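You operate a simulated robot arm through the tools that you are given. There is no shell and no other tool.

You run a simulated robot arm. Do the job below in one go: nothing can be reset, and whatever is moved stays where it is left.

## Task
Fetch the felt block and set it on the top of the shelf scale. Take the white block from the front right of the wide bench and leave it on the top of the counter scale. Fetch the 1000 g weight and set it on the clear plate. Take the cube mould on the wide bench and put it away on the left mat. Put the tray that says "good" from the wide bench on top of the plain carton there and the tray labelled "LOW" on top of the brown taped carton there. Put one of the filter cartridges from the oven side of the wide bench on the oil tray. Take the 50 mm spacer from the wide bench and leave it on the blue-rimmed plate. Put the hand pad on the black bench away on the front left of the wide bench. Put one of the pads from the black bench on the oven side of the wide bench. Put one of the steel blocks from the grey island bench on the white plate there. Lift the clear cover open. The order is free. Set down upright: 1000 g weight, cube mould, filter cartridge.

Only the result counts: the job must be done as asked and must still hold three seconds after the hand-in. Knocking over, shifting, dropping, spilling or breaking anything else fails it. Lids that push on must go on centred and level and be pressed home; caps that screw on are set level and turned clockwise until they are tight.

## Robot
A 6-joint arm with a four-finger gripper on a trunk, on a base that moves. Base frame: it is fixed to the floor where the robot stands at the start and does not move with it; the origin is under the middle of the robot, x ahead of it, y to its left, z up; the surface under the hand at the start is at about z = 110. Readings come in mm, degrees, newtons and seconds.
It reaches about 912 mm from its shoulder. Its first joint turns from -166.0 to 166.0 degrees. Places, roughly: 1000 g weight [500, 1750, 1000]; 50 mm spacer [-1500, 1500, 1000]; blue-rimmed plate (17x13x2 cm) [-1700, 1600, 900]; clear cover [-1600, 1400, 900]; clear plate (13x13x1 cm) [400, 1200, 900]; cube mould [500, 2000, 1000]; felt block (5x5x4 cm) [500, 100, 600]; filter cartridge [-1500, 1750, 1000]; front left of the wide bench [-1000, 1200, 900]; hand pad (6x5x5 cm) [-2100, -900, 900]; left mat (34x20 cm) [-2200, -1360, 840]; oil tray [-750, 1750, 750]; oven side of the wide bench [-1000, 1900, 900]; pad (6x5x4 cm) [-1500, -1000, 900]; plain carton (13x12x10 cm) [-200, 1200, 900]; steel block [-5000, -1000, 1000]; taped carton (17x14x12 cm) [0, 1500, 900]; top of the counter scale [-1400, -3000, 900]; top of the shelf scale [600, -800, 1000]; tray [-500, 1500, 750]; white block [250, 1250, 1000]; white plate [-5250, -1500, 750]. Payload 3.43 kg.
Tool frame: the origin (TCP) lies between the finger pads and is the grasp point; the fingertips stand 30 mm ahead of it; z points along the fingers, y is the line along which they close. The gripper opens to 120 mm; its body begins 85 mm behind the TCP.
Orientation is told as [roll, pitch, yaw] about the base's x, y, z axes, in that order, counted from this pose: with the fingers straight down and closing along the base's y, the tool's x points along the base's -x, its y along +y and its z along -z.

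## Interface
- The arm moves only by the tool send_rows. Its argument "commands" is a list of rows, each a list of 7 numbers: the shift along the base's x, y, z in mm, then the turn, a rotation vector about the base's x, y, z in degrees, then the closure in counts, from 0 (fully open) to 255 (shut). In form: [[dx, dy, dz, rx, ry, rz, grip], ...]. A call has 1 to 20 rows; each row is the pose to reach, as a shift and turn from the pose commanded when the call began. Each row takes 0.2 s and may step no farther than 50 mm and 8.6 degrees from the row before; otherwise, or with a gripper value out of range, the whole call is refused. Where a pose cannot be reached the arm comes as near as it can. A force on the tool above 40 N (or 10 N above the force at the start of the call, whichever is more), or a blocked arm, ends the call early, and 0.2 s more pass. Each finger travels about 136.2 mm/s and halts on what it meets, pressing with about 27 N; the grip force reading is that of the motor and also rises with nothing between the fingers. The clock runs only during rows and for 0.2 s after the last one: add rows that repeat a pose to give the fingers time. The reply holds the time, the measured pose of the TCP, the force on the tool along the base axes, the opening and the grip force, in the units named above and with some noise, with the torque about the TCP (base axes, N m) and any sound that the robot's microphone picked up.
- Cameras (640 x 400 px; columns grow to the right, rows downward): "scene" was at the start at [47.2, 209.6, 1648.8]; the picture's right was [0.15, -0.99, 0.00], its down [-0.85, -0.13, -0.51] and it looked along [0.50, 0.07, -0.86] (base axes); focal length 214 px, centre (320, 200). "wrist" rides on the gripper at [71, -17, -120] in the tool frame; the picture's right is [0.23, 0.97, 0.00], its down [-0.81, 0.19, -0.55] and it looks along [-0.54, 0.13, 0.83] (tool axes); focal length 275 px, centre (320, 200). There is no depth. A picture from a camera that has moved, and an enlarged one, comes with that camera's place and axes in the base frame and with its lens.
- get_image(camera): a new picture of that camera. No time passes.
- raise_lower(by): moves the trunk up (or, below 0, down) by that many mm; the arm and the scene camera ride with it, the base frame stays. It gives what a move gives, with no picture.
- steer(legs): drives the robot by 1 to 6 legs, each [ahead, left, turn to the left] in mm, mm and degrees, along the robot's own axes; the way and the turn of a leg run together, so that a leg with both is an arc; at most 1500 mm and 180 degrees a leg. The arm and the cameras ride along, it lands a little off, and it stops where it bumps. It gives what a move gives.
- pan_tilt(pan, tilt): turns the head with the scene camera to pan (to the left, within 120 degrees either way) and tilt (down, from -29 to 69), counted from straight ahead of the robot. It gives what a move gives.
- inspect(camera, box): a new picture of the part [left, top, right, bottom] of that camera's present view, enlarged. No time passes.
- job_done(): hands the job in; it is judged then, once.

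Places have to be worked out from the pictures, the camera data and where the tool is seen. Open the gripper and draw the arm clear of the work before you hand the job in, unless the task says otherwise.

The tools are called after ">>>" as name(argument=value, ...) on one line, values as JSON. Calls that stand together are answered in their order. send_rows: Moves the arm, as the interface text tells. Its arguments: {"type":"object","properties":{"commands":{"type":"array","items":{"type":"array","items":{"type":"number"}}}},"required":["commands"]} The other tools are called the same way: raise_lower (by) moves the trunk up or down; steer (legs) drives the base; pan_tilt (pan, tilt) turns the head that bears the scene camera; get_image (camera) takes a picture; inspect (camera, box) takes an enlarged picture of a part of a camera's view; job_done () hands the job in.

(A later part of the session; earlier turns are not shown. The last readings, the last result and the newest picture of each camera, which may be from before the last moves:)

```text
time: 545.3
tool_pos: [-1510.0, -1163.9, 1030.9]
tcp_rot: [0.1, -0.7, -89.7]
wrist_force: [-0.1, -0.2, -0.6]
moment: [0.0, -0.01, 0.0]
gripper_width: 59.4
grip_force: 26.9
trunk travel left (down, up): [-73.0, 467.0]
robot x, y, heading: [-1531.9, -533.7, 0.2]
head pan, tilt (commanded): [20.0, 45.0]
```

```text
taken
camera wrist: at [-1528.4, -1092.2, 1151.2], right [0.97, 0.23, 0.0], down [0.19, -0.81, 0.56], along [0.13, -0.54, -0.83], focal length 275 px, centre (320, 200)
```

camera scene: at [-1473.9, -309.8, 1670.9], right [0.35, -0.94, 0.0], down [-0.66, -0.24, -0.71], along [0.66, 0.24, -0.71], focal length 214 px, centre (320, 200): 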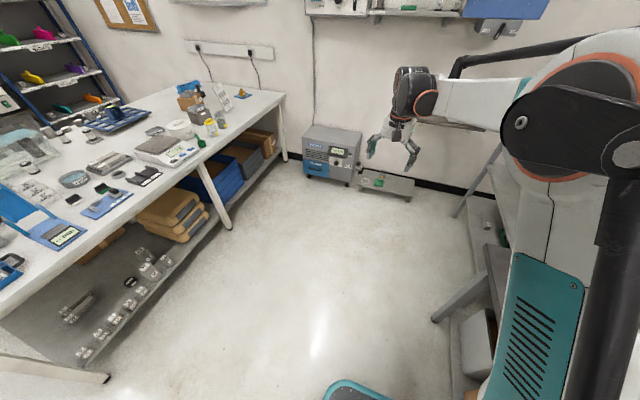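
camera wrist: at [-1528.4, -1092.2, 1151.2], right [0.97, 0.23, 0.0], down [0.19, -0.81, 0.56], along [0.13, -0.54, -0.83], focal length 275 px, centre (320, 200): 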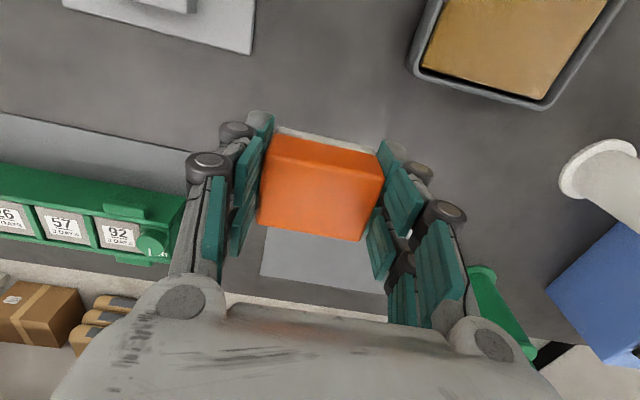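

Pad secured (59.4 mm). I raise the trunk and drive around the bench's left end into the aisle with it.

>>> raise_lower(by=250)

>>> steer(legs=[[-219, 786, 0], [-420, 470, 0], [-20, 1450, 0], [0, 265, 0]])

>>> pan_tilt(pan=5, tilt=42)

>>> get_image(camera="scene")

```text
time: 547.9
tool_pos: [-1510.3, -1163.7, 1279.9]
tcp_rot: [0.1, -0.5, -89.7]
wrist_force: [-0.1, 0.7, -0.8]
moment: [0.0, -0.01, 0.0]
gripper_width: 59.6
grip_force: 27.2
trunk travel left (down, up): [-323.0, 217.0]
robot x, y, heading: [-1532.9, -539.3, 0.5]
head pan, tilt (commanded): [20.0, 45.0]
```

```text
time: 563.5
tool_pos: [-2178.3, 1779.4, 1280.7]
tcp_rot: [0.1, -0.6, -89.3]
wrist_force: [-0.1, 1.5, -0.2]
moment: [-0.02, -0.02, -0.02]
gripper_width: 59.7
grip_force: 26.4
trunk travel left (down, up): [-323.0, 217.0]
robot x, y, heading: [-2202.3, 2404.6, 0.6]
head pan, tilt (commanded): [20.0, 45.0]
```

```text
time: 564.3
tool_pos: [-2178.0, 1778.6, 1280.7]
tcp_rot: [0.1, -0.6, -89.3]
wrist_force: [-0.1, 1.2, -0.7]
moment: [-0.03, 0.01, -0.02]
gripper_width: 59.7
grip_force: 27.3
trunk travel left (down, up): [-323.0, 217.0]
robot x, y, heading: [-2201.4, 2408.2, 0.6]
head pan, tilt (commanded): [5.0, 42.0]
```

```text
taken
camera scene: at [-2142.2, 2613.0, 1745.3], right [0.1, -0.99, 0.0], down [-0.67, -0.07, -0.74], along [0.74, 0.07, -0.67], focal length 214 px, centre (320, 200)
```

scene: 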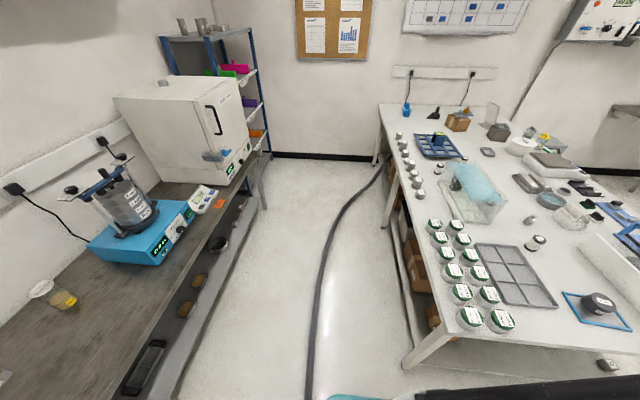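

I continue along the aisle to about x≈−900 and look down at the back part of the bench for a free spot.

>>> steer(legs=[[1290, 6, -0.6]])

>>> get_image(camera="wrist")

>>> get_image(camera="scene")

```text
time: 570.8
tool_pos: [-889.2, 1799.9, 1280.0]
tcp_rot: [0.1, -0.4, -89.3]
wrist_force: [0.3, 0.2, -1.3]
moment: [0.03, 0.0, 0.02]
gripper_width: 59.7
grip_force: 27.3
trunk travel left (down, up): [-323.0, 217.0]
robot x, y, heading: [-912.8, 2429.6, 0.8]
head pan, tilt (commanded): [5.0, 42.0]
```

```text
taken
camera wrist: at [-907.3, 1872.1, 1400.8], right [0.97, 0.24, 0.0], down [0.2, -0.8, 0.56], along [0.14, -0.54, -0.83], focal length 275 px, centre (320, 200)
```

wrist: 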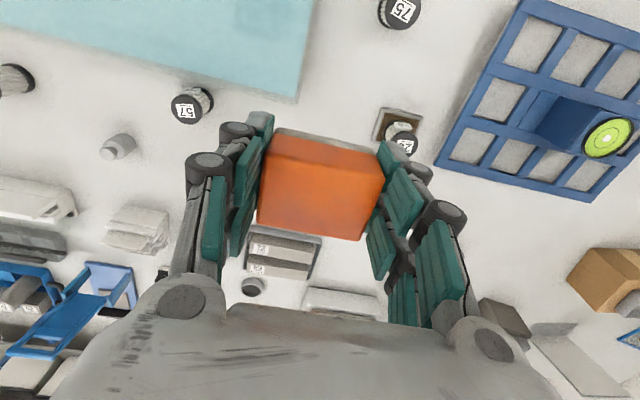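

```text
taken
camera scene: at [-852.1, 2634.1, 1745.3], right [0.1, -1.0, 0.0], down [-0.67, -0.07, -0.74], along [0.74, 0.07, -0.67], focal length 214 px, centre (320, 200)
```

scene: 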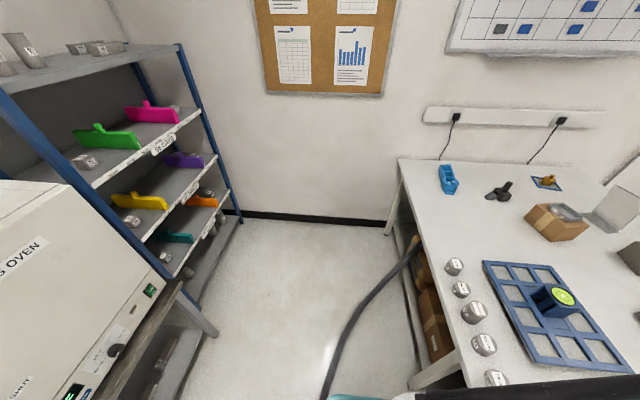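

A clear spot lies between the tank, cartridge 75 and the oil tray, around (−800,1812). I move over it and lower.

>>> send_rows(commands=[[30, 4, 0, 0, 0, 0, 255], [60, 8, 0, 0, 0, 0, 255], [89, 12, 0, 0, 0, 0, 255], [89, 12, 0, 0, 0, 0, 255]])

>>> raise_lower(by=-250)

>>> get_image(camera="wrist")

```text
time: 571.8
tool_pos: [-799.6, 1810.7, 1280.2]
tcp_rot: [0.0, -0.4, -89.3]
wrist_force: [0.0, 0.6, -1.5]
moment: [-0.01, 0.03, 0.0]
gripper_width: 59.6
grip_force: 27.0
trunk travel left (down, up): [-323.0, 217.0]
robot x, y, heading: [-912.9, 2426.2, 0.9]
head pan, tilt (commanded): [5.0, 42.0]
```

```text
time: 574.4
tool_pos: [-798.5, 1811.5, 1030.9]
tcp_rot: [0.1, -0.6, -89.2]
wrist_force: [-0.4, 0.0, -1.7]
moment: [0.0, -0.03, 0.0]
gripper_width: 59.3
grip_force: 26.8
trunk travel left (down, up): [-73.0, 467.0]
robot x, y, heading: [-915.3, 2430.1, 0.5]
head pan, tilt (commanded): [5.0, 42.0]
```

```text
taken
camera wrist: at [-817.9, 1883.5, 1151.3], right [0.97, 0.24, 0.0], down [0.2, -0.8, 0.56], along [0.14, -0.54, -0.83], focal length 275 px, centre (320, 200)
```

wrist: 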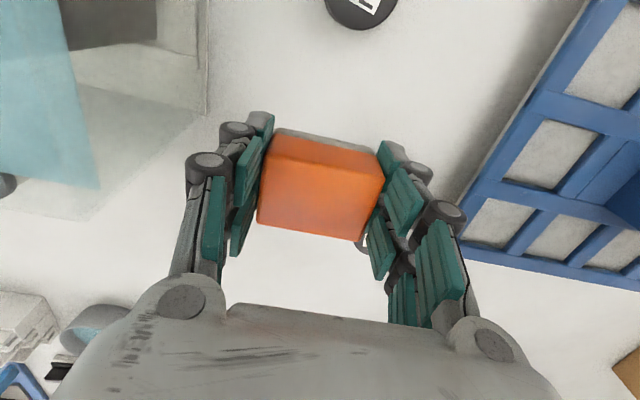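

>>> send_rows(commands=[[-2, 7, -30, 0, 0, 0, 255], [-2, 7, -65, 0, 0, 0, 255], [-2, 7, -100, 0, 0, 0, 255], [-2, 7, -122, 0, 0, 0, 255], [-2, 7, -122, 0, 0, 0, 255]])

>>> get_image(camera="wrist")

>>> send_rows(commands=[[0, 0, -3, 0, 0, 0, 255], [0, 0, -6, 0, 0, 0, 255], [0, 0, -8, 0, 0, 0, 255], [0, 0, -8, 0, 0, 0, 255]])

```text
time: 575.5
tool_pos: [-800.4, 1819.6, 907.1]
tcp_rot: [0.1, -0.5, -89.3]
wrist_force: [0.5, 0.2, -1.4]
moment: [0.02, 0.0, 0.03]
gripper_width: 59.4
grip_force: 27.2
trunk travel left (down, up): [-73.0, 467.0]
robot x, y, heading: [-913.4, 2427.7, 0.4]
head pan, tilt (commanded): [5.0, 42.0]
```

```text
taken
camera wrist: at [-818.1, 1890.9, 1027.9], right [0.97, 0.24, 0.0], down [0.2, -0.8, 0.56], along [0.14, -0.54, -0.83], focal length 275 px, centre (320, 200)
```

wrist: 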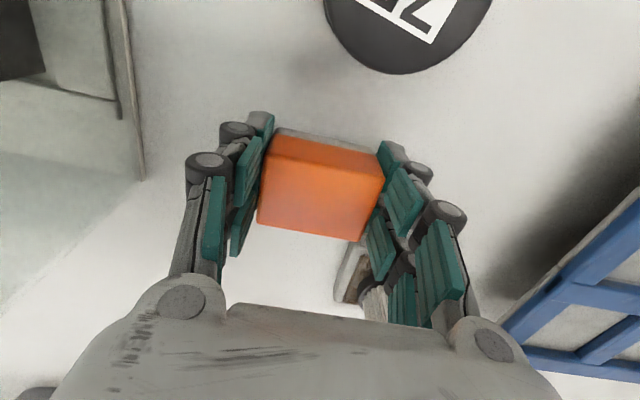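

```text
time: 576.5
tool_pos: [-801.5, 1820.4, 900.5]
tcp_rot: [0.1, -0.4, -89.3]
wrist_force: [-0.3, 0.2, -0.4]
moment: [0.05, -0.02, 0.0]
gripper_width: 59.6
grip_force: 27.5
trunk travel left (down, up): [-73.0, 467.0]
robot x, y, heading: [-915.8, 2423.4, 0.6]
head pan, tilt (commanded): [5.0, 42.0]
```

>>> send_rows(commands=[[0, 0, -2, 0, 0, 0, 255], [0, 0, -4, 0, 0, 0, 255], [0, 0, -4, 0, 0, 0, 255]])

>>> send_rows(commands=[[0, 0, -2, 0, 0, 0, 255], [0, 0, -3, 0, 0, 0, 255], [0, 0, -3, 0, 0, 0, 255]])

```text
time: 577.4
tool_pos: [-801.7, 1818.3, 898.2]
tcp_rot: [0.1, -0.5, -89.3]
wrist_force: [0.0, 0.3, -0.4]
moment: [0.0, -0.01, 0.02]
gripper_width: 59.7
grip_force: 26.8
trunk travel left (down, up): [-73.0, 467.0]
robot x, y, heading: [-913.5, 2429.0, 0.6]
head pan, tilt (commanded): [5.0, 42.0]
```

```text
time: 578.1
tool_pos: [-800.0, 1819.4, 895.0]
tcp_rot: [0.1, -0.6, -89.3]
wrist_force: [1.0, -5.4, 15.5]
moment: [-0.13, 0.04, -0.01]
gripper_width: 59.6
grip_force: 27.0
trunk travel left (down, up): [-73.0, 467.0]
robot x, y, heading: [-914.2, 2432.0, 0.8]
head pan, tilt (commanded): [5.0, 42.0]
```

Contact. I open a little (to ~75 mm) and lift straight up.

>>> send_rows(commands=[[0, 0, 1, 0, 0, 0, 115], [0, 0, 1, 0, 0, 0, 100], [0, 0, 1, 0, 0, 0, 96], [0, 0, 20, 0, 0, 0, 96], [0, 0, 60, 0, 0, 0, 96], [0, 0, 105, 0, 0, 0, 96], [0, 0, 150, 0, 0, 0, 96], [0, 0, 190, 0, 0, 0, 40], [0, 0, 190, 0, 0, 0, 0]])

>>> get_image(camera="wrist")

```text
time: 580.1
tool_pos: [-801.2, 1820.0, 1084.7]
tcp_rot: [0.1, -0.5, -89.2]
wrist_force: [0.2, 0.4, 0.0]
moment: [-0.02, -0.01, 0.0]
gripper_width: 119.8
grip_force: 0.1
trunk travel left (down, up): [-73.0, 467.0]
robot x, y, heading: [-912.7, 2430.0, 0.5]
head pan, tilt (commanded): [5.0, 42.0]
```

```text
taken
camera wrist: at [-820.1, 1891.7, 1204.7], right [0.97, 0.24, 0.0], down [0.2, -0.8, 0.56], along [0.14, -0.54, -0.83], focal length 275 px, centre (320, 200)
```

wrist: 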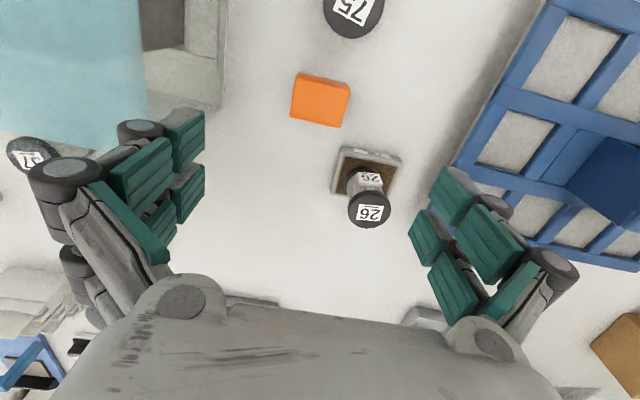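

The orange pad is down on the oven side. Last item: the blue cube mould at the bench's back-right. I raise and drive ahead to x≈380.

>>> raise_lower(by=150)

>>> steer(legs=[[1290, -22, -0.6]])

>>> get_image(camera="wrist")

```text
time: 581.9
tool_pos: [-801.5, 1819.0, 1233.5]
tcp_rot: [0.0, -0.5, -89.3]
wrist_force: [-0.2, 0.0, 0.3]
moment: [-0.01, -0.02, -0.02]
gripper_width: 120.0
grip_force: 0.0
trunk travel left (down, up): [-223.0, 317.0]
robot x, y, heading: [-913.5, 2427.1, 0.4]
head pan, tilt (commanded): [5.0, 42.0]
```

```text
time: 588.4
tool_pos: [470.9, 1794.8, 1233.0]
tcp_rot: [0.1, -0.5, -90.6]
wrist_force: [-0.5, -0.4, 0.1]
moment: [0.01, 0.02, -0.01]
gripper_width: 120.1
grip_force: 0.0
trunk travel left (down, up): [-223.0, 317.0]
robot x, y, heading: [374.7, 2400.6, -0.9]
head pan, tilt (commanded): [5.0, 42.0]
```

```text
taken
camera wrist: at [455.2, 1866.5, 1354.1], right [0.98, 0.22, 0.0], down [0.18, -0.81, 0.56], along [0.12, -0.55, -0.83], focal length 275 px, centre (320, 200)
```

wrist: 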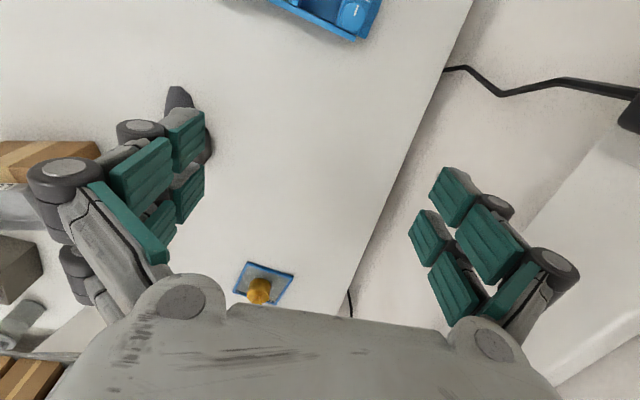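

The mould lies nearer to me. I pull the hand back over it for a proper view.

>>> send_rows(commands=[[-12, 40, 0, 0, 0, 0, 0], [-24, 80, 0, 0, 0, 0, 0], [-36, 115, 0, 0, 0, 0, 0], [-36, 115, 0, 0, 0, 0, 0]])

>>> get_image(camera="wrist")

>>> inspect(camera="wrist", box=[200, 0, 440, 150])

```text
time: 589.4
tool_pos: [436.3, 1909.4, 1233.3]
tcp_rot: [0.2, -0.5, -90.7]
wrist_force: [0.4, -1.1, 0.6]
moment: [-0.02, -0.04, 0.0]
gripper_width: 120.0
grip_force: 0.1
trunk travel left (down, up): [-223.0, 317.0]
robot x, y, heading: [372.8, 2403.9, -0.8]
head pan, tilt (commanded): [5.0, 42.0]
```

```text
taken
camera wrist: at [419.6, 1981.8, 1354.4], right [0.98, 0.22, 0.0], down [0.18, -0.81, 0.56], along [0.12, -0.55, -0.83], focal length 275 px, centre (320, 200)
```

wrist: 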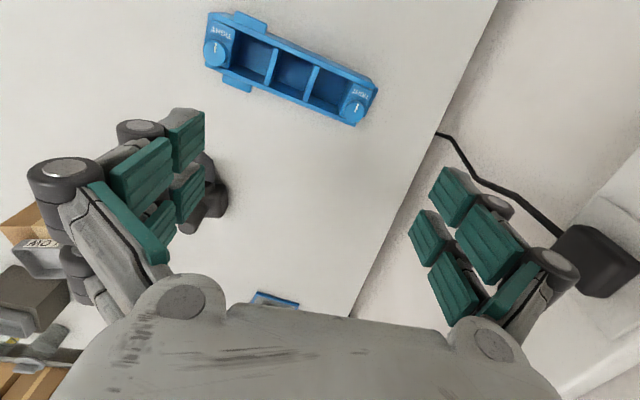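

```text
2.67 times, centred on (320, 75) of wrist
camera zoom: at [419.6, 1981.8, 1354.4], right [0.98, 0.22, 0.0], down [0.18, -0.81, 0.56], along [0.12, -0.55, -0.83], focal length 734 px, centre (320, 533)
```

zoom: 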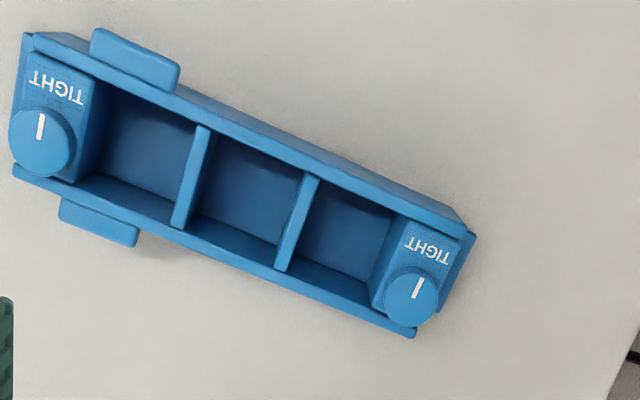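

The mould (≈250×62 mm) is centred near (396,1902), long axis ≈ −9°. I'll grip it across its middle: I turn the wrist +82° and lower the trunk.

>>> send_rows(commands=[[-6, -1, 0, 0, 0, 8, 0], [-12, -2, 0, 0, 0, 16, 0], [-18, -3, 0, 0, 0, 24, 0], [-24, -4, 0, 0, 0, 32, 0], [-30, -5, 0, 0, 0, 40, 0], [-36, -6, 0, 0, 0, 48, 0], [-40, -7, 0, 0, 0, 56, 0], [-40, -7, 0, 0, 0, 64, 0], [-40, -7, 0, 0, 0, 72, 0], [-40, -7, 0, 0, 0, 80, 0], [-40, -7, 0, 0, 0, 81.7, 0], [-40, -7, 0, 0, 0, 81.7, 0]])

>>> raise_lower(by=-150)

>>> get_image(camera="wrist")

```text
time: 592.0
tool_pos: [395.6, 1901.5, 1233.9]
tcp_rot: [0.0, -0.5, -8.9]
wrist_force: [-0.9, -0.1, 1.2]
moment: [-0.02, -0.01, 0.01]
gripper_width: 120.1
grip_force: 0.0
trunk travel left (down, up): [-223.0, 317.0]
robot x, y, heading: [373.6, 2405.4, -0.8]
head pan, tilt (commanded): [5.0, 42.0]
```

```text
time: 593.7
tool_pos: [395.5, 1901.8, 1084.5]
tcp_rot: [0.2, -0.5, -9.0]
wrist_force: [0.8, -0.5, 0.5]
moment: [-0.02, -0.01, -0.03]
gripper_width: 120.1
grip_force: 0.2
trunk travel left (down, up): [-73.0, 467.0]
robot x, y, heading: [376.6, 2404.4, -0.8]
head pan, tilt (commanded): [5.0, 42.0]
```

```text
taken
camera wrist: at [320.9, 1896.4, 1204.4], right [-0.07, 1.0, 0.0], down [0.83, 0.06, 0.56], along [0.56, 0.04, -0.83], focal length 275 px, centre (320, 200)
```

wrist: 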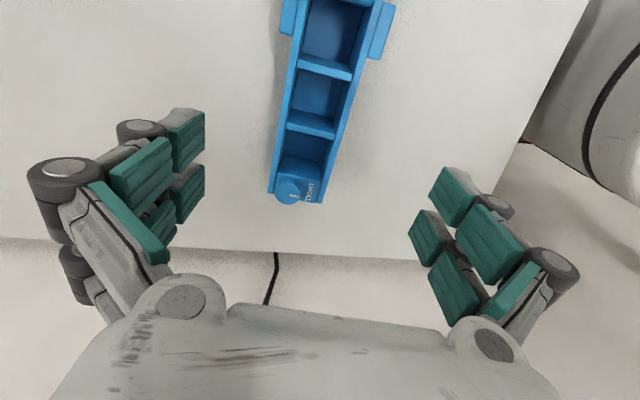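

Aligned over the middle of the mould. I lower part-way and check.

>>> send_rows(commands=[[-3, 0, -35, 0, 0, 0, 0], [-3, 0, -70, 0, 0, 0, 0], [-3, 0, -105, 0, 0, 0, 0], [-3, 0, -125, 0, 0, 0, 0], [-3, 0, -125, 0, 0, 0, 0]])

>>> get_image(camera="wrist")

```text
time: 594.9
tool_pos: [393.3, 1903.8, 957.3]
tcp_rot: [0.1, -0.5, -8.9]
wrist_force: [-0.3, -0.4, 0.2]
moment: [0.01, 0.0, -0.02]
gripper_width: 120.1
grip_force: 0.0
trunk travel left (down, up): [-73.0, 467.0]
robot x, y, heading: [372.4, 2403.3, -1.1]
head pan, tilt (commanded): [5.0, 42.0]
```

```text
taken
camera wrist: at [318.4, 1897.4, 1078.0], right [-0.07, 1.0, 0.0], down [0.83, 0.06, 0.56], along [0.56, 0.04, -0.83], focal length 275 px, centre (320, 200)
```

wrist: 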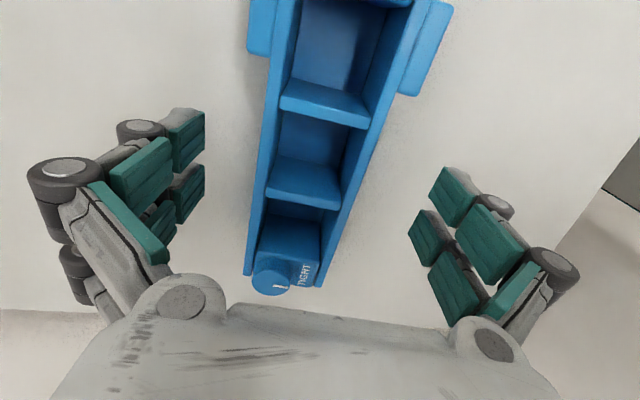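

>>> send_rows(commands=[[3, -2, -25, 0, 0, 0, 42], [3, -3, -50, 0, 0, 0, 42], [3, -3, -62, 0, 0, 0, 42], [3, -3, -62, 0, 0, 0, 42]])

>>> get_image(camera="wrist")

```text
time: 595.9
tool_pos: [395.5, 1899.9, 895.2]
tcp_rot: [0.1, -0.5, -8.9]
wrist_force: [-0.2, 0.2, -0.4]
moment: [0.01, -0.02, -0.02]
gripper_width: 100.2
grip_force: 0.1
trunk travel left (down, up): [-73.0, 467.0]
robot x, y, heading: [375.3, 2407.6, -0.8]
head pan, tilt (commanded): [5.0, 42.0]
```

```text
taken
camera wrist: at [319.9, 1893.5, 1015.4], right [-0.07, 1.0, 0.0], down [0.83, 0.06, 0.56], along [0.56, 0.04, -0.83], focal length 275 px, centre (320, 200)
```

wrist: 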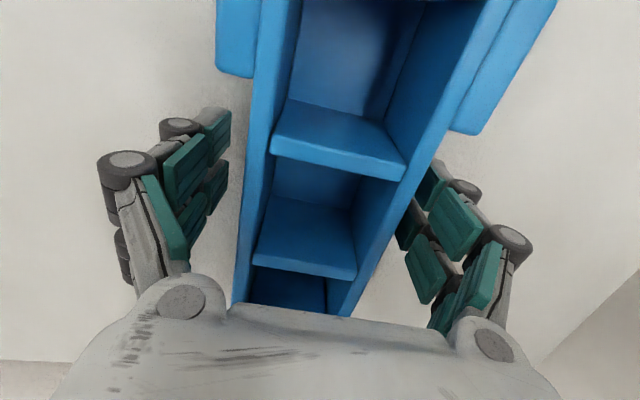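

>>> send_rows(commands=[[0, 0, 0, 0, 0, 0, 100], [0, 0, 0, 0, 0, 0, 180], [0, 0, 0, 0, 0, 0, 255], [0, 0, 0, 0, 0, 0, 255], [0, 0, 0, 0, 0, 0, 255]])

>>> get_image(camera="wrist")

```text
time: 597.1
tool_pos: [395.2, 1899.2, 895.7]
tcp_rot: [0.1, -0.5, -9.1]
wrist_force: [0.9, 0.3, 1.0]
moment: [0.27, 0.11, -0.62]
gripper_width: 69.9
grip_force: 27.2
trunk travel left (down, up): [-73.0, 467.0]
robot x, y, heading: [374.3, 2404.4, -0.9]
head pan, tilt (commanded): [5.0, 42.0]
```

```text
taken
camera wrist: at [319.9, 1893.7, 1015.6], right [-0.07, 1.0, 0.0], down [0.83, 0.06, 0.56], along [0.56, 0.04, -0.83], focal length 275 px, centre (320, 200)
```

wrist: 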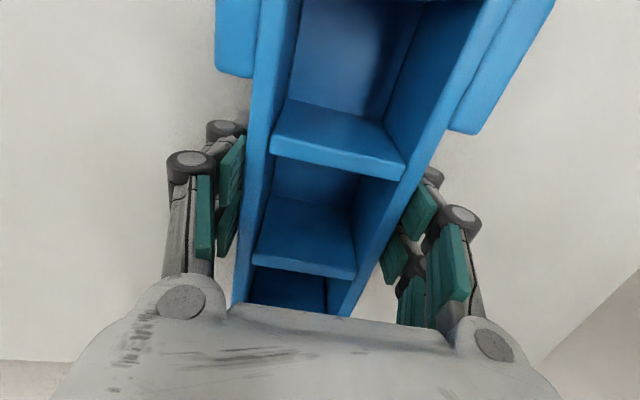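

>>> send_rows(commands=[[0, 0, 8, 0, 0, 0, 255], [0, 0, 20, 0, 0, 0, 255], [0, 0, 40, 0, 0, 0, 255], [0, 0, 60, 0, 0, 0, 255], [0, 0, 60, 0, 0, 0, 255]])

>>> get_image(camera="wrist")

```text
time: 598.3
tool_pos: [395.1, 1898.9, 958.1]
tcp_rot: [0.1, -0.5, -9.0]
wrist_force: [-0.4, 0.5, -7.9]
moment: [-0.01, -0.01, 0.0]
gripper_width: 69.9
grip_force: 26.9
trunk travel left (down, up): [-73.0, 467.0]
robot x, y, heading: [374.8, 2402.7, -0.9]
head pan, tilt (commanded): [5.0, 42.0]
```

```text
taken
camera wrist: at [320.0, 1893.0, 1077.6], right [-0.07, 1.0, 0.0], down [0.83, 0.06, 0.56], along [0.56, 0.04, -0.83], focal length 275 px, centre (320, 200)
```

wrist: 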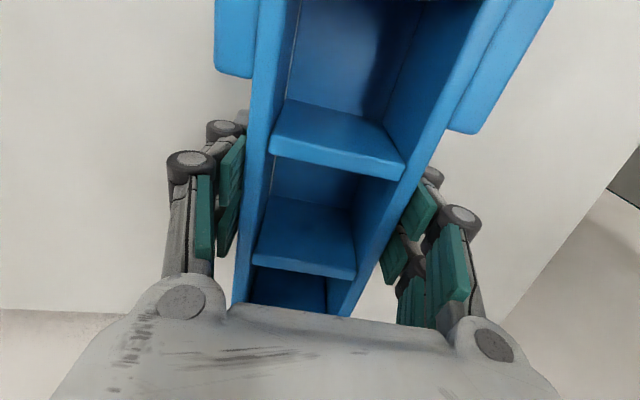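

The mould is balanced in the grip (0.8 kg). I raise the trunk and drive back out of the aisle and around to the black bench's north side.

>>> raise_lower(by=250)

>>> steer(legs=[[-1280, 22, 0.9], [-1280, 0, 0]])

```text
time: 600.9
tool_pos: [395.0, 1898.7, 1206.1]
tcp_rot: [0.1, -0.5, -9.1]
wrist_force: [0.3, -0.3, -7.7]
moment: [-0.01, -0.04, -0.02]
gripper_width: 69.5
grip_force: 27.4
trunk travel left (down, up): [-323.0, 217.0]
robot x, y, heading: [374.4, 2403.6, -0.7]
head pan, tilt (commanded): [5.0, 42.0]
```

```text
time: 613.3
tool_pos: [-2145.4, 1910.1, 1207.0]
tcp_rot: [0.1, -0.5, -8.3]
wrist_force: [-0.2, 0.5, -7.3]
moment: [0.02, -0.02, 0.02]
gripper_width: 70.0
grip_force: 26.6
trunk travel left (down, up): [-323.0, 217.0]
robot x, y, heading: [-2171.7, 2412.1, 0.2]
head pan, tilt (commanded): [5.0, 42.0]
```

>>> steer(legs=[[-20, -1450, -0.2], [40, -220, 0], [200, -325, 0], [0, -720, 0]])

>>> pan_tilt(pan=-10, tilt=40)

>>> get_image(camera="scene")

>>> get_image(camera="wrist")

```text
time: 625.1
tool_pos: [-1888.4, -191.1, 1208.1]
tcp_rot: [-0.1, -0.5, -8.7]
wrist_force: [-0.2, 1.5, -5.5]
moment: [-0.08, 0.0, -0.01]
gripper_width: 69.8
grip_force: 27.2
trunk travel left (down, up): [-323.0, 217.0]
robot x, y, heading: [-1910.1, 315.1, -0.4]
head pan, tilt (commanded): [5.0, 42.0]
stopped in leg 4: the robot was blocked; the commanded pose is now the measured one
```

```text
time: 625.8
tool_pos: [-1887.4, -193.3, 1207.3]
tcp_rot: [0.1, -0.6, -8.7]
wrist_force: [1.2, 0.4, -6.8]
moment: [-0.01, 0.07, 0.0]
gripper_width: 69.8
grip_force: 26.3
trunk travel left (down, up): [-323.0, 217.0]
robot x, y, heading: [-1910.1, 313.6, -0.7]
head pan, tilt (commanded): [-10.0, 40.0]
```

```text
taken
camera scene: at [-1845.0, 497.4, 1748.2], right [-0.18, -0.98, 0.0], down [-0.63, 0.12, -0.77], along [0.75, -0.14, -0.64], focal length 214 px, centre (320, 200)
```

scene: 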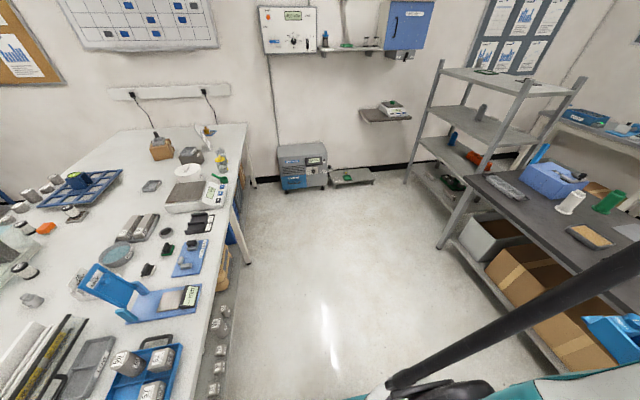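

```text
taken
camera wrist: at [-1962.2, -199.5, 1327.4], right [-0.08, 1.0, 0.0], down [0.83, 0.07, 0.56], along [0.56, 0.04, -0.83], focal length 275 px, centre (320, 200)
```

wrist: 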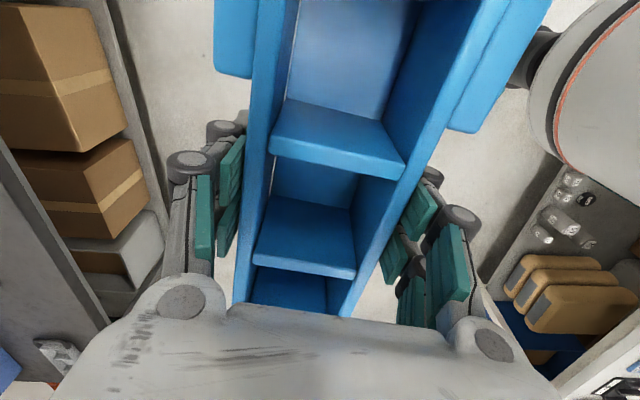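

Something blocked the base at (−1910,314) – possibly the cart behind. I move forward 300 mm away from it, then turn to look at the cart.

>>> steer(legs=[[320, 0, 0]])

>>> steer(legs=[[0, 0, 75]])

>>> pan_tilt(pan=115, tilt=40)

>>> get_image(camera="scene")

```text
time: 628.0
tool_pos: [-1563.8, -195.6, 1206.3]
tcp_rot: [0.1, -0.6, -8.5]
wrist_force: [0.4, -0.1, -7.4]
moment: [0.01, 0.02, 0.03]
gripper_width: 69.9
grip_force: 27.2
trunk travel left (down, up): [-323.0, 217.0]
robot x, y, heading: [-1589.7, 311.5, -0.1]
head pan, tilt (commanded): [-10.0, 40.0]
```

```text
time: 631.6
tool_pos: [-1094.2, 201.7, 1206.1]
tcp_rot: [0.1, -0.4, 66.4]
wrist_force: [0.0, -1.4, -7.3]
moment: [-0.02, 0.02, -0.01]
gripper_width: 69.7
grip_force: 26.9
trunk travel left (down, up): [-323.0, 217.0]
robot x, y, heading: [-1591.1, 306.8, 75.0]
head pan, tilt (commanded): [-10.0, 40.0]
```

```text
time: 633.6
tool_pos: [-1095.0, 203.0, 1207.7]
tcp_rot: [0.0, -0.5, 66.4]
wrist_force: [-0.2, -0.8, -7.3]
moment: [0.01, 0.0, 0.01]
gripper_width: 69.6
grip_force: 26.9
trunk travel left (down, up): [-323.0, 217.0]
robot x, y, heading: [-1590.2, 311.1, 74.5]
head pan, tilt (commanded): [115.0, 40.0]
```

```text
taken
camera scene: at [-1871.0, 329.6, 1748.4], right [-0.17, 0.99, 0.0], down [0.63, 0.11, -0.77], along [-0.76, -0.13, -0.64], focal length 214 px, centre (320, 200)
```

scene: 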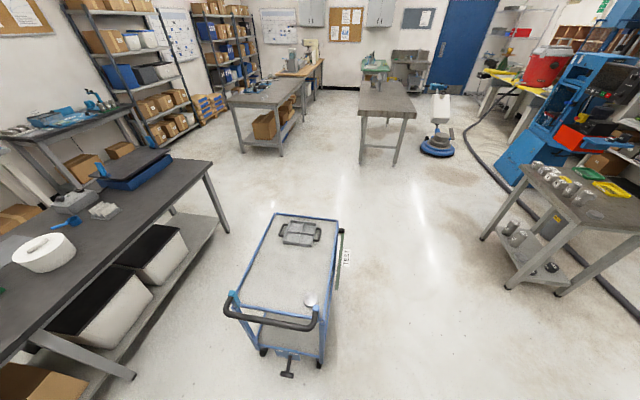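

The cart stands where it was (its handle reaches x≈−2160, which I touched). I turn back to heading 0 and go around it to the black bench station near (−2150,−600).

>>> steer(legs=[[0, 0, -74.5], [0, -750, 0], [-540, -150, 0]])

>>> pan_tilt(pan=0, tilt=40)

>>> get_image(camera="wrist")

>>> get_image(camera="scene")

```text
time: 643.7
tool_pos: [-2072.3, -1103.1, 1205.7]
tcp_rot: [0.0, -0.5, -6.8]
wrist_force: [-0.8, -0.3, -8.1]
moment: [0.01, -0.04, -0.01]
gripper_width: 69.8
grip_force: 27.1
trunk travel left (down, up): [-323.0, 217.0]
robot x, y, heading: [-2114.4, -595.5, 1.4]
head pan, tilt (commanded): [115.0, 40.0]
```

```text
time: 645.6
tool_pos: [-2072.1, -1102.6, 1206.6]
tcp_rot: [0.0, -0.5, -6.9]
wrist_force: [0.4, 0.2, -7.4]
moment: [0.0, -0.01, -0.02]
gripper_width: 69.9
grip_force: 27.0
trunk travel left (down, up): [-323.0, 217.0]
robot x, y, heading: [-2113.1, -597.1, 1.6]
head pan, tilt (commanded): [0.0, 40.0]
```

```text
taken
camera wrist: at [-2146.6, -1111.2, 1327.1], right [-0.11, 0.99, 0.0], down [0.82, 0.1, 0.56], along [0.56, 0.06, -0.83], focal length 275 px, centre (320, 200)
```

wrist: 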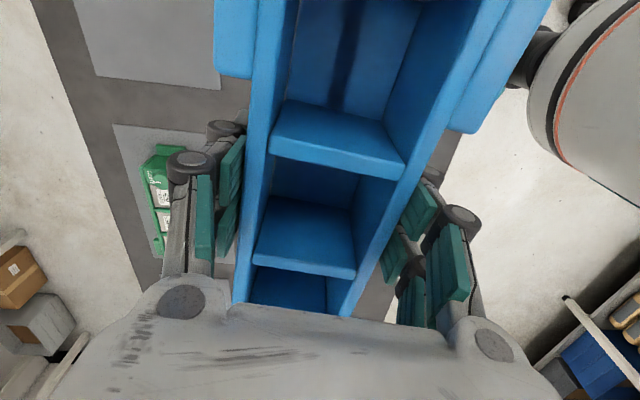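

```text
taken
camera scene: at [-2052.0, -396.2, 1748.3], right [0.03, -1.0, 0.0], down [-0.64, -0.02, -0.77], along [0.77, 0.02, -0.64], focal length 214 px, centre (320, 200)
```

scene: 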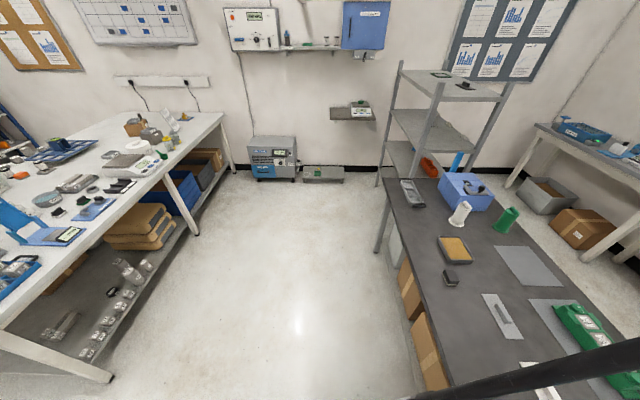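

The left mat spans x −2365…−2025, y −1466…−1265. I carry the mould over its centre (−2195,−1366), squaring it up.

>>> send_rows(commands=[[-18, -38, 0, 0, 0, 1, 255], [-36, -76, 0, 0, 0, 2, 255], [-54, -114, 0, 0, 0, 3, 255], [-72, -152, 0, 0, 0, 4, 255], [-90, -190, 0, 0, 0, 5, 255], [-108, -228, 0, 0, 0, 6, 255], [-123, -263, 0, 0, 0, 6.8, 255], [-123, -263, 0, 0, 0, 6.8, 255]])

>>> raise_lower(by=-130)

>>> get_image(camera="wrist")

>>> pan_tilt(pan=-40, tilt=45)

>>> get_image(camera="scene")

```text
time: 647.4
tool_pos: [-2195.8, -1365.2, 1207.1]
tcp_rot: [0.0, -0.5, 0.0]
wrist_force: [-0.1, 0.6, -7.0]
moment: [-0.01, 0.0, 0.02]
gripper_width: 69.7
grip_force: 26.7
trunk travel left (down, up): [-323.0, 217.0]
robot x, y, heading: [-2112.0, -598.5, 1.3]
head pan, tilt (commanded): [0.0, 40.0]
```

```text
time: 649.0
tool_pos: [-2195.2, -1364.9, 1077.2]
tcp_rot: [0.0, -0.5, -0.1]
wrist_force: [-0.1, 0.9, -7.8]
moment: [0.03, -0.01, -0.01]
gripper_width: 69.7
grip_force: 27.1
trunk travel left (down, up): [-193.0, 347.0]
robot x, y, heading: [-2113.2, -600.9, 1.3]
head pan, tilt (commanded): [0.0, 40.0]
```

```text
taken
camera wrist: at [-2268.3, -1382.6, 1197.3], right [-0.23, 0.97, 0.0], down [0.81, 0.19, 0.56], along [0.55, 0.13, -0.83], focal length 275 px, centre (320, 200)
```

wrist: 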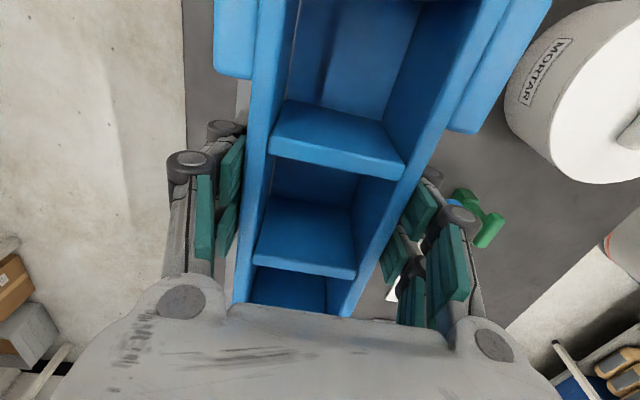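

```text
time: 650.1
tool_pos: [-2196.1, -1365.1, 1076.8]
tcp_rot: [0.0, -0.4, 0.0]
wrist_force: [0.4, -0.2, -7.7]
moment: [0.02, 0.02, -0.01]
gripper_width: 69.7
grip_force: 27.1
trunk travel left (down, up): [-193.0, 347.0]
robot x, y, heading: [-2111.0, -595.9, 1.5]
head pan, tilt (commanded): [-40.0, 45.0]
```

```text
taken
camera scene: at [-2073.5, -449.4, 1611.1], right [-0.62, -0.78, 0.0], down [-0.55, 0.44, -0.71], along [0.55, -0.44, -0.71], focal length 214 px, centre (320, 200)
```

scene: 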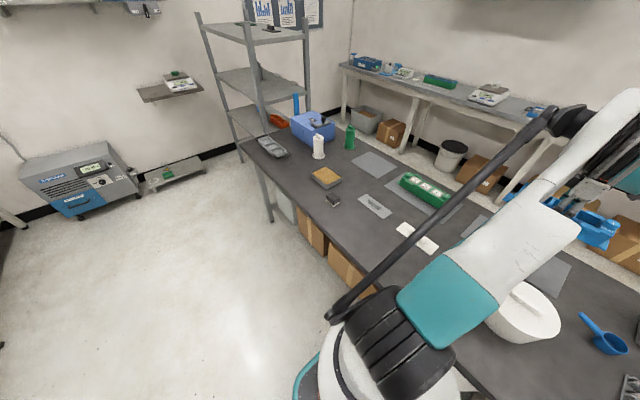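

Over the mat with clearance to the pot and tools. I lower to just above the mat, then feel for contact.

>>> send_rows(commands=[[0, 0, -40, 0, 0, 0, 255], [0, 0, -80, 0, 0, 0, 255], [0, 0, -120, 0, 0, 0, 255], [0, 0, -155, 0, 0, 0, 255], [0, 0, -180, 0, 0, 0, 255], [0, 0, -188, 0, 0, 0, 255], [0, 0, -188, 0, 0, 0, 255]])

>>> get_image(camera="wrist")

>>> get_image(camera="scene")

```text
time: 651.7
tool_pos: [-2195.6, -1364.4, 889.3]
tcp_rot: [0.0, -0.5, 0.0]
wrist_force: [-0.1, -0.1, -6.5]
moment: [0.02, -0.04, 0.0]
gripper_width: 69.4
grip_force: 27.0
trunk travel left (down, up): [-193.0, 347.0]
robot x, y, heading: [-2114.6, -595.8, 1.7]
head pan, tilt (commanded): [-40.0, 45.0]
```

```text
taken
camera wrist: at [-2268.2, -1382.6, 1009.5], right [-0.23, 0.97, 0.0], down [0.81, 0.19, 0.56], along [0.55, 0.13, -0.83], focal length 275 px, centre (320, 200)
```

wrist: 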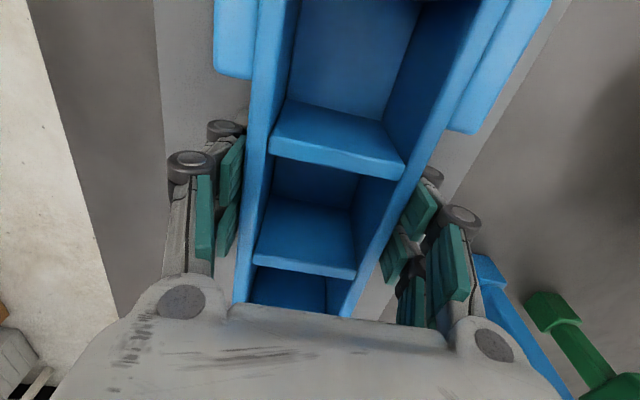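

```text
taken
camera scene: at [-2073.5, -449.4, 1611.1], right [-0.62, -0.78, 0.0], down [-0.55, 0.44, -0.71], along [0.55, -0.44, -0.71], focal length 214 px, centre (320, 200)
```

scene: 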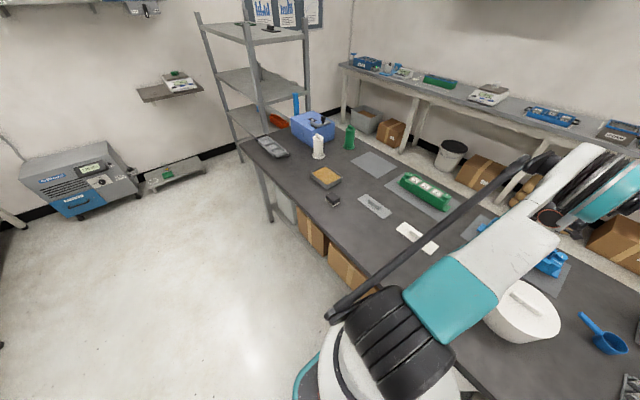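

>>> send_rows(commands=[[0, 0, -3, 0, 0, 0, 255], [0, 0, -6, 0, 0, 0, 255], [0, 0, -8, 0, 0, 0, 255], [0, 0, -8, 0, 0, 0, 255]])

>>> send_rows(commands=[[0, 0, -2, 0, 0, 0, 255], [0, 0, -4, 0, 0, 0, 255], [0, 0, -4, 0, 0, 0, 255]])

```text
time: 652.7
tool_pos: [-2194.7, -1364.6, 879.1]
tcp_rot: [0.0, -0.5, 0.0]
wrist_force: [-0.4, -0.2, -7.6]
moment: [0.01, 0.03, 0.0]
gripper_width: 69.9
grip_force: 27.5
trunk travel left (down, up): [-193.0, 347.0]
robot x, y, heading: [-2110.5, -597.0, 1.5]
head pan, tilt (commanded): [-40.0, 45.0]
```

```text
time: 653.5
tool_pos: [-2195.7, -1364.6, 878.2]
tcp_rot: [-0.1, -0.4, 0.0]
wrist_force: [-1.1, -16.7, 17.2]
moment: [-0.62, 0.09, -0.1]
gripper_width: 69.9
grip_force: 27.6
trunk travel left (down, up): [-193.0, 347.0]
robot x, y, heading: [-2109.0, -594.8, 1.7]
head pan, tilt (commanded): [-40.0, 45.0]
```

Contact on the mat. I open in small steps and lift straight up.

>>> send_rows(commands=[[0, 0, 1, 0, 0, 0, 100], [0, 0, 1, 0, 0, 0, 85], [0, 0, 1, 0, 0, 0, 70], [0, 0, 1, 0, 0, 0, 64], [0, 0, 20, 0, 0, 0, 64], [0, 0, 60, 0, 0, 0, 64], [0, 0, 105, 0, 0, 0, 64], [0, 0, 150, 0, 0, 0, 40], [0, 0, 190, 0, 0, 0, 0], [0, 0, 190, 0, 0, 0, 0]])

>>> get_image(camera="wrist")

>>> inspect(camera="wrist", box=[160, 0, 480, 200])

```text
time: 655.7
tool_pos: [-2194.6, -1366.2, 1068.9]
tcp_rot: [0.0, -0.5, 0.0]
wrist_force: [0.2, -0.2, 0.6]
moment: [0.0, -0.02, -0.02]
gripper_width: 120.1
grip_force: 0.0
trunk travel left (down, up): [-193.0, 347.0]
robot x, y, heading: [-2112.8, -596.7, 1.6]
head pan, tilt (commanded): [-40.0, 45.0]
```

```text
taken
camera wrist: at [-2267.6, -1382.9, 1190.0], right [-0.23, 0.97, 0.0], down [0.81, 0.19, 0.56], along [0.55, 0.13, -0.83], focal length 275 px, centre (320, 200)
```

wrist: 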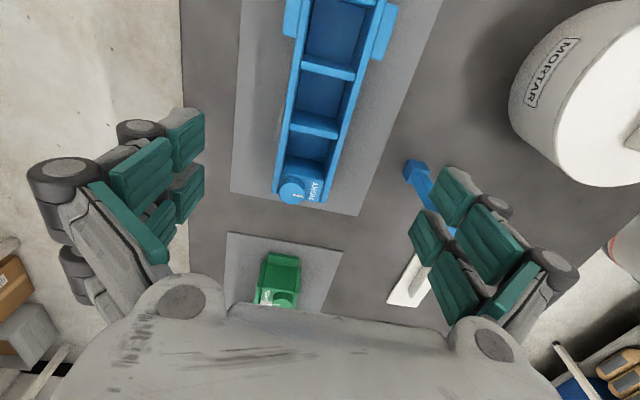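

```text
2.00 times, centred on (320, 100) of wrist
camera zoom: at [-2267.6, -1382.9, 1190.0], right [-0.23, 0.97, 0.0], down [0.81, 0.19, 0.56], along [0.55, 0.13, -0.83], focal length 551 px, centre (320, 400)
```

zoom: 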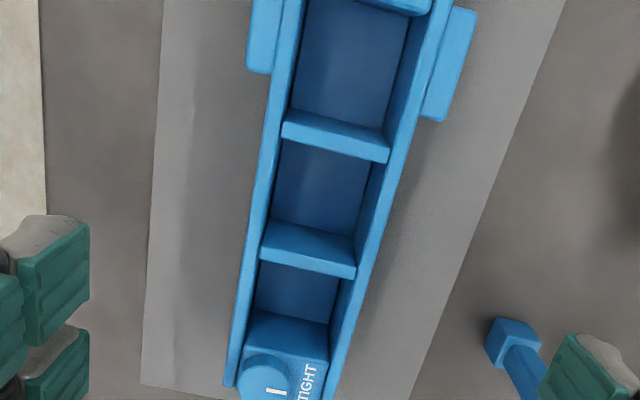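

The mould stands upright on the left mat. Now I raise and tuck the arm, then go check the clear cover and the rest of the wide bench.

>>> raise_lower(by=150)

>>> send_rows(commands=[[18, 42, 0, 0, 0, -4, 0], [36, 84, 0, 0, 0, -8, 0], [54, 126, 0, 0, 0, -12, 0], [72, 168, 0, 0, 0, -16, 0], [92, 208, 0, 0, 0, -20, 0], [130, 232, 0, 0, 0, -20, 0], [172, 250, 0, 0, 0, -20, 0], [214, 268, 0, 0, 0, -20, 0], [256, 288, 0, 0, 0, -20, 0], [296, 312, 0, 0, 0, -20, 0], [334, 338, 0, 0, 0, -20, 0], [370, 368, 0, 0, 0, -20, 0], [404, 400, 0, 0, 0, -20, 0], [434, 436, 0, 0, 0, -20, 0], [460, 475, 0, 0, 0, -20, 0], [482, 516, 0, 0, 0, -20, 0], [500, 558, 0, 0, 0, -20, 0], [515, 600, 0, 0, 0, -20, 0], [525, 630, 0, 0, 0, -20, 0], [525, 630, 0, 0, 0, -20, 0]])

>>> steer(legs=[[540, 150, 0], [-100, 720, 0]])

>>> pan_tilt(pan=80, tilt=40)

>>> get_image(camera="scene")

```text
time: 657.4
tool_pos: [-2193.2, -1365.2, 1219.9]
tcp_rot: [-0.1, -0.5, -0.1]
wrist_force: [0.5, -0.4, -0.7]
moment: [0.03, 0.0, -0.03]
gripper_width: 120.1
grip_force: 0.0
trunk travel left (down, up): [-343.0, 197.0]
robot x, y, heading: [-2113.2, -592.5, 1.1]
head pan, tilt (commanded): [-40.0, 45.0]
```

```text
time: 661.6
tool_pos: [-1671.3, -735.9, 1220.0]
tcp_rot: [-0.1, -0.5, -20.0]
wrist_force: [0.0, -0.7, -0.5]
moment: [-0.03, 0.0, 0.01]
gripper_width: 119.9
grip_force: 0.2
trunk travel left (down, up): [-343.0, 197.0]
robot x, y, heading: [-2113.7, -597.5, 1.5]
head pan, tilt (commanded): [-40.0, 45.0]
```

```text
time: 668.5
tool_pos: [-1244.7, 143.2, 1218.7]
tcp_rot: [0.0, -0.4, -21.4]
wrist_force: [-0.3, 0.4, -0.7]
moment: [-0.03, -0.01, 0.0]
gripper_width: 119.9
grip_force: 0.1
trunk travel left (down, up): [-343.0, 197.0]
robot x, y, heading: [-1682.2, 295.9, 0.6]
head pan, tilt (commanded): [-40.0, 45.0]
```

```text
time: 670.5
tool_pos: [-1243.3, 142.4, 1219.2]
tcp_rot: [0.0, -0.4, -21.3]
wrist_force: [0.2, 0.2, 0.6]
moment: [0.01, -0.01, -0.01]
gripper_width: 119.8
grip_force: 0.0
trunk travel left (down, up): [-343.0, 197.0]
robot x, y, heading: [-1682.4, 293.3, 0.4]
head pan, tilt (commanded): [80.0, 40.0]
```

```text
taken
camera scene: at [-1686.4, 575.9, 1768.3], right [0.98, -0.17, 0.0], down [-0.11, -0.63, -0.77], along [0.13, 0.75, -0.64], focal length 214 px, centre (320, 200)
```

scene: 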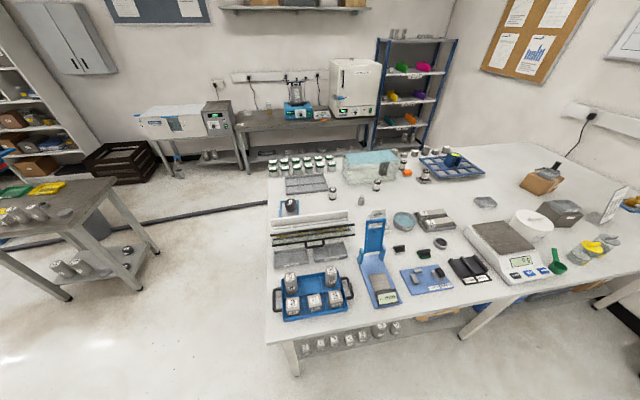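

>>> inspect(camera="scene", box=[250, 190, 378, 270])

>>> inspect(camera="scene", box=[340, 140, 500, 240])

>>> inspect(camera="scene", box=[480, 140, 640, 240])

>>> inspect(camera="scene", box=[340, 220, 500, 320])

```text
5.00 times, centred on (314, 230) of scene
camera zoom: at [-1686.4, 575.9, 1768.3], right [0.98, -0.17, 0.0], down [-0.11, -0.63, -0.77], along [0.13, 0.75, -0.64], focal length 1072 px, centre (350, 50)
```

zoom: 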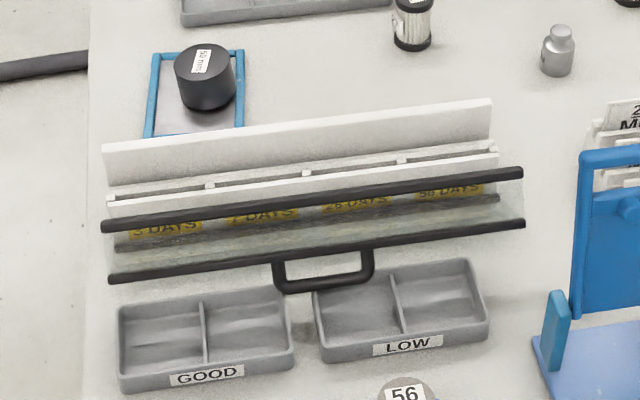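

```text
4.00 times, centred on (420, 190) of scene
camera zoom: at [-1686.4, 575.9, 1768.3], right [0.98, -0.17, 0.0], down [-0.11, -0.63, -0.77], along [0.13, 0.75, -0.64], focal length 858 px, centre (-80, 240)
```

zoom: 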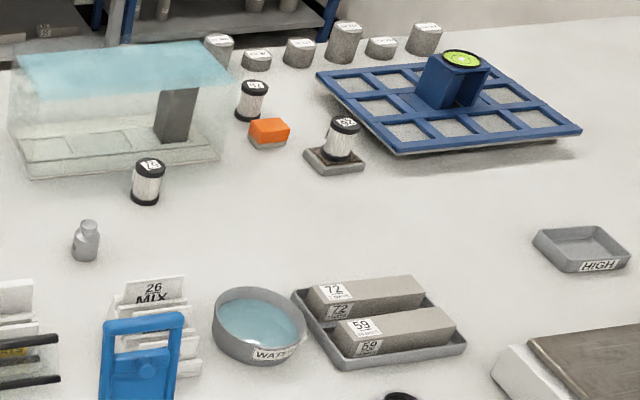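

```text
4.00 times, centred on (560, 190) of scene
camera zoom: at [-1686.4, 575.9, 1768.3], right [0.98, -0.17, 0.0], down [-0.11, -0.63, -0.77], along [0.13, 0.75, -0.64], focal length 858 px, centre (-640, 240)
```

zoom: 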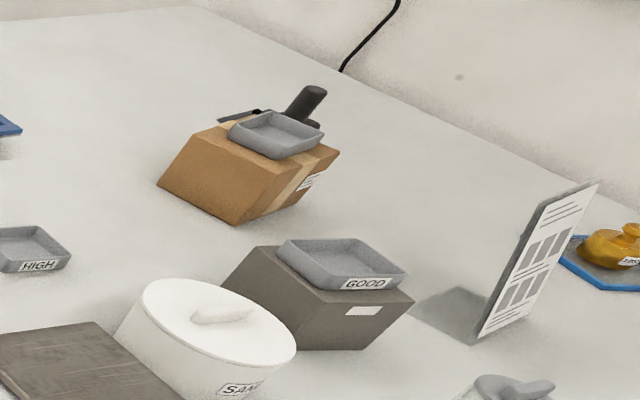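

```text
4.00 times, centred on (420, 270) of scene
camera zoom: at [-1686.4, 575.9, 1768.3], right [0.98, -0.17, 0.0], down [-0.11, -0.63, -0.77], along [0.13, 0.75, -0.64], focal length 858 px, centre (-80, -80)
```

zoom: 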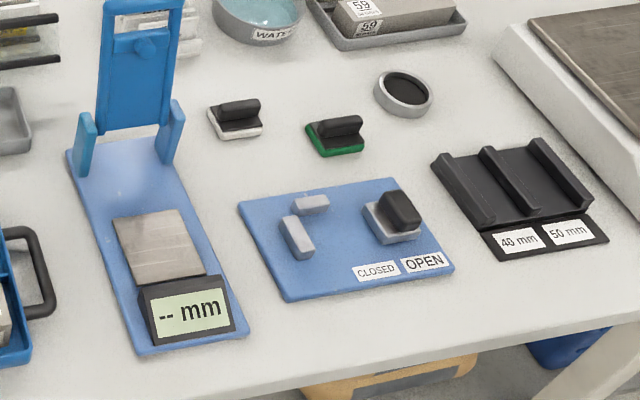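

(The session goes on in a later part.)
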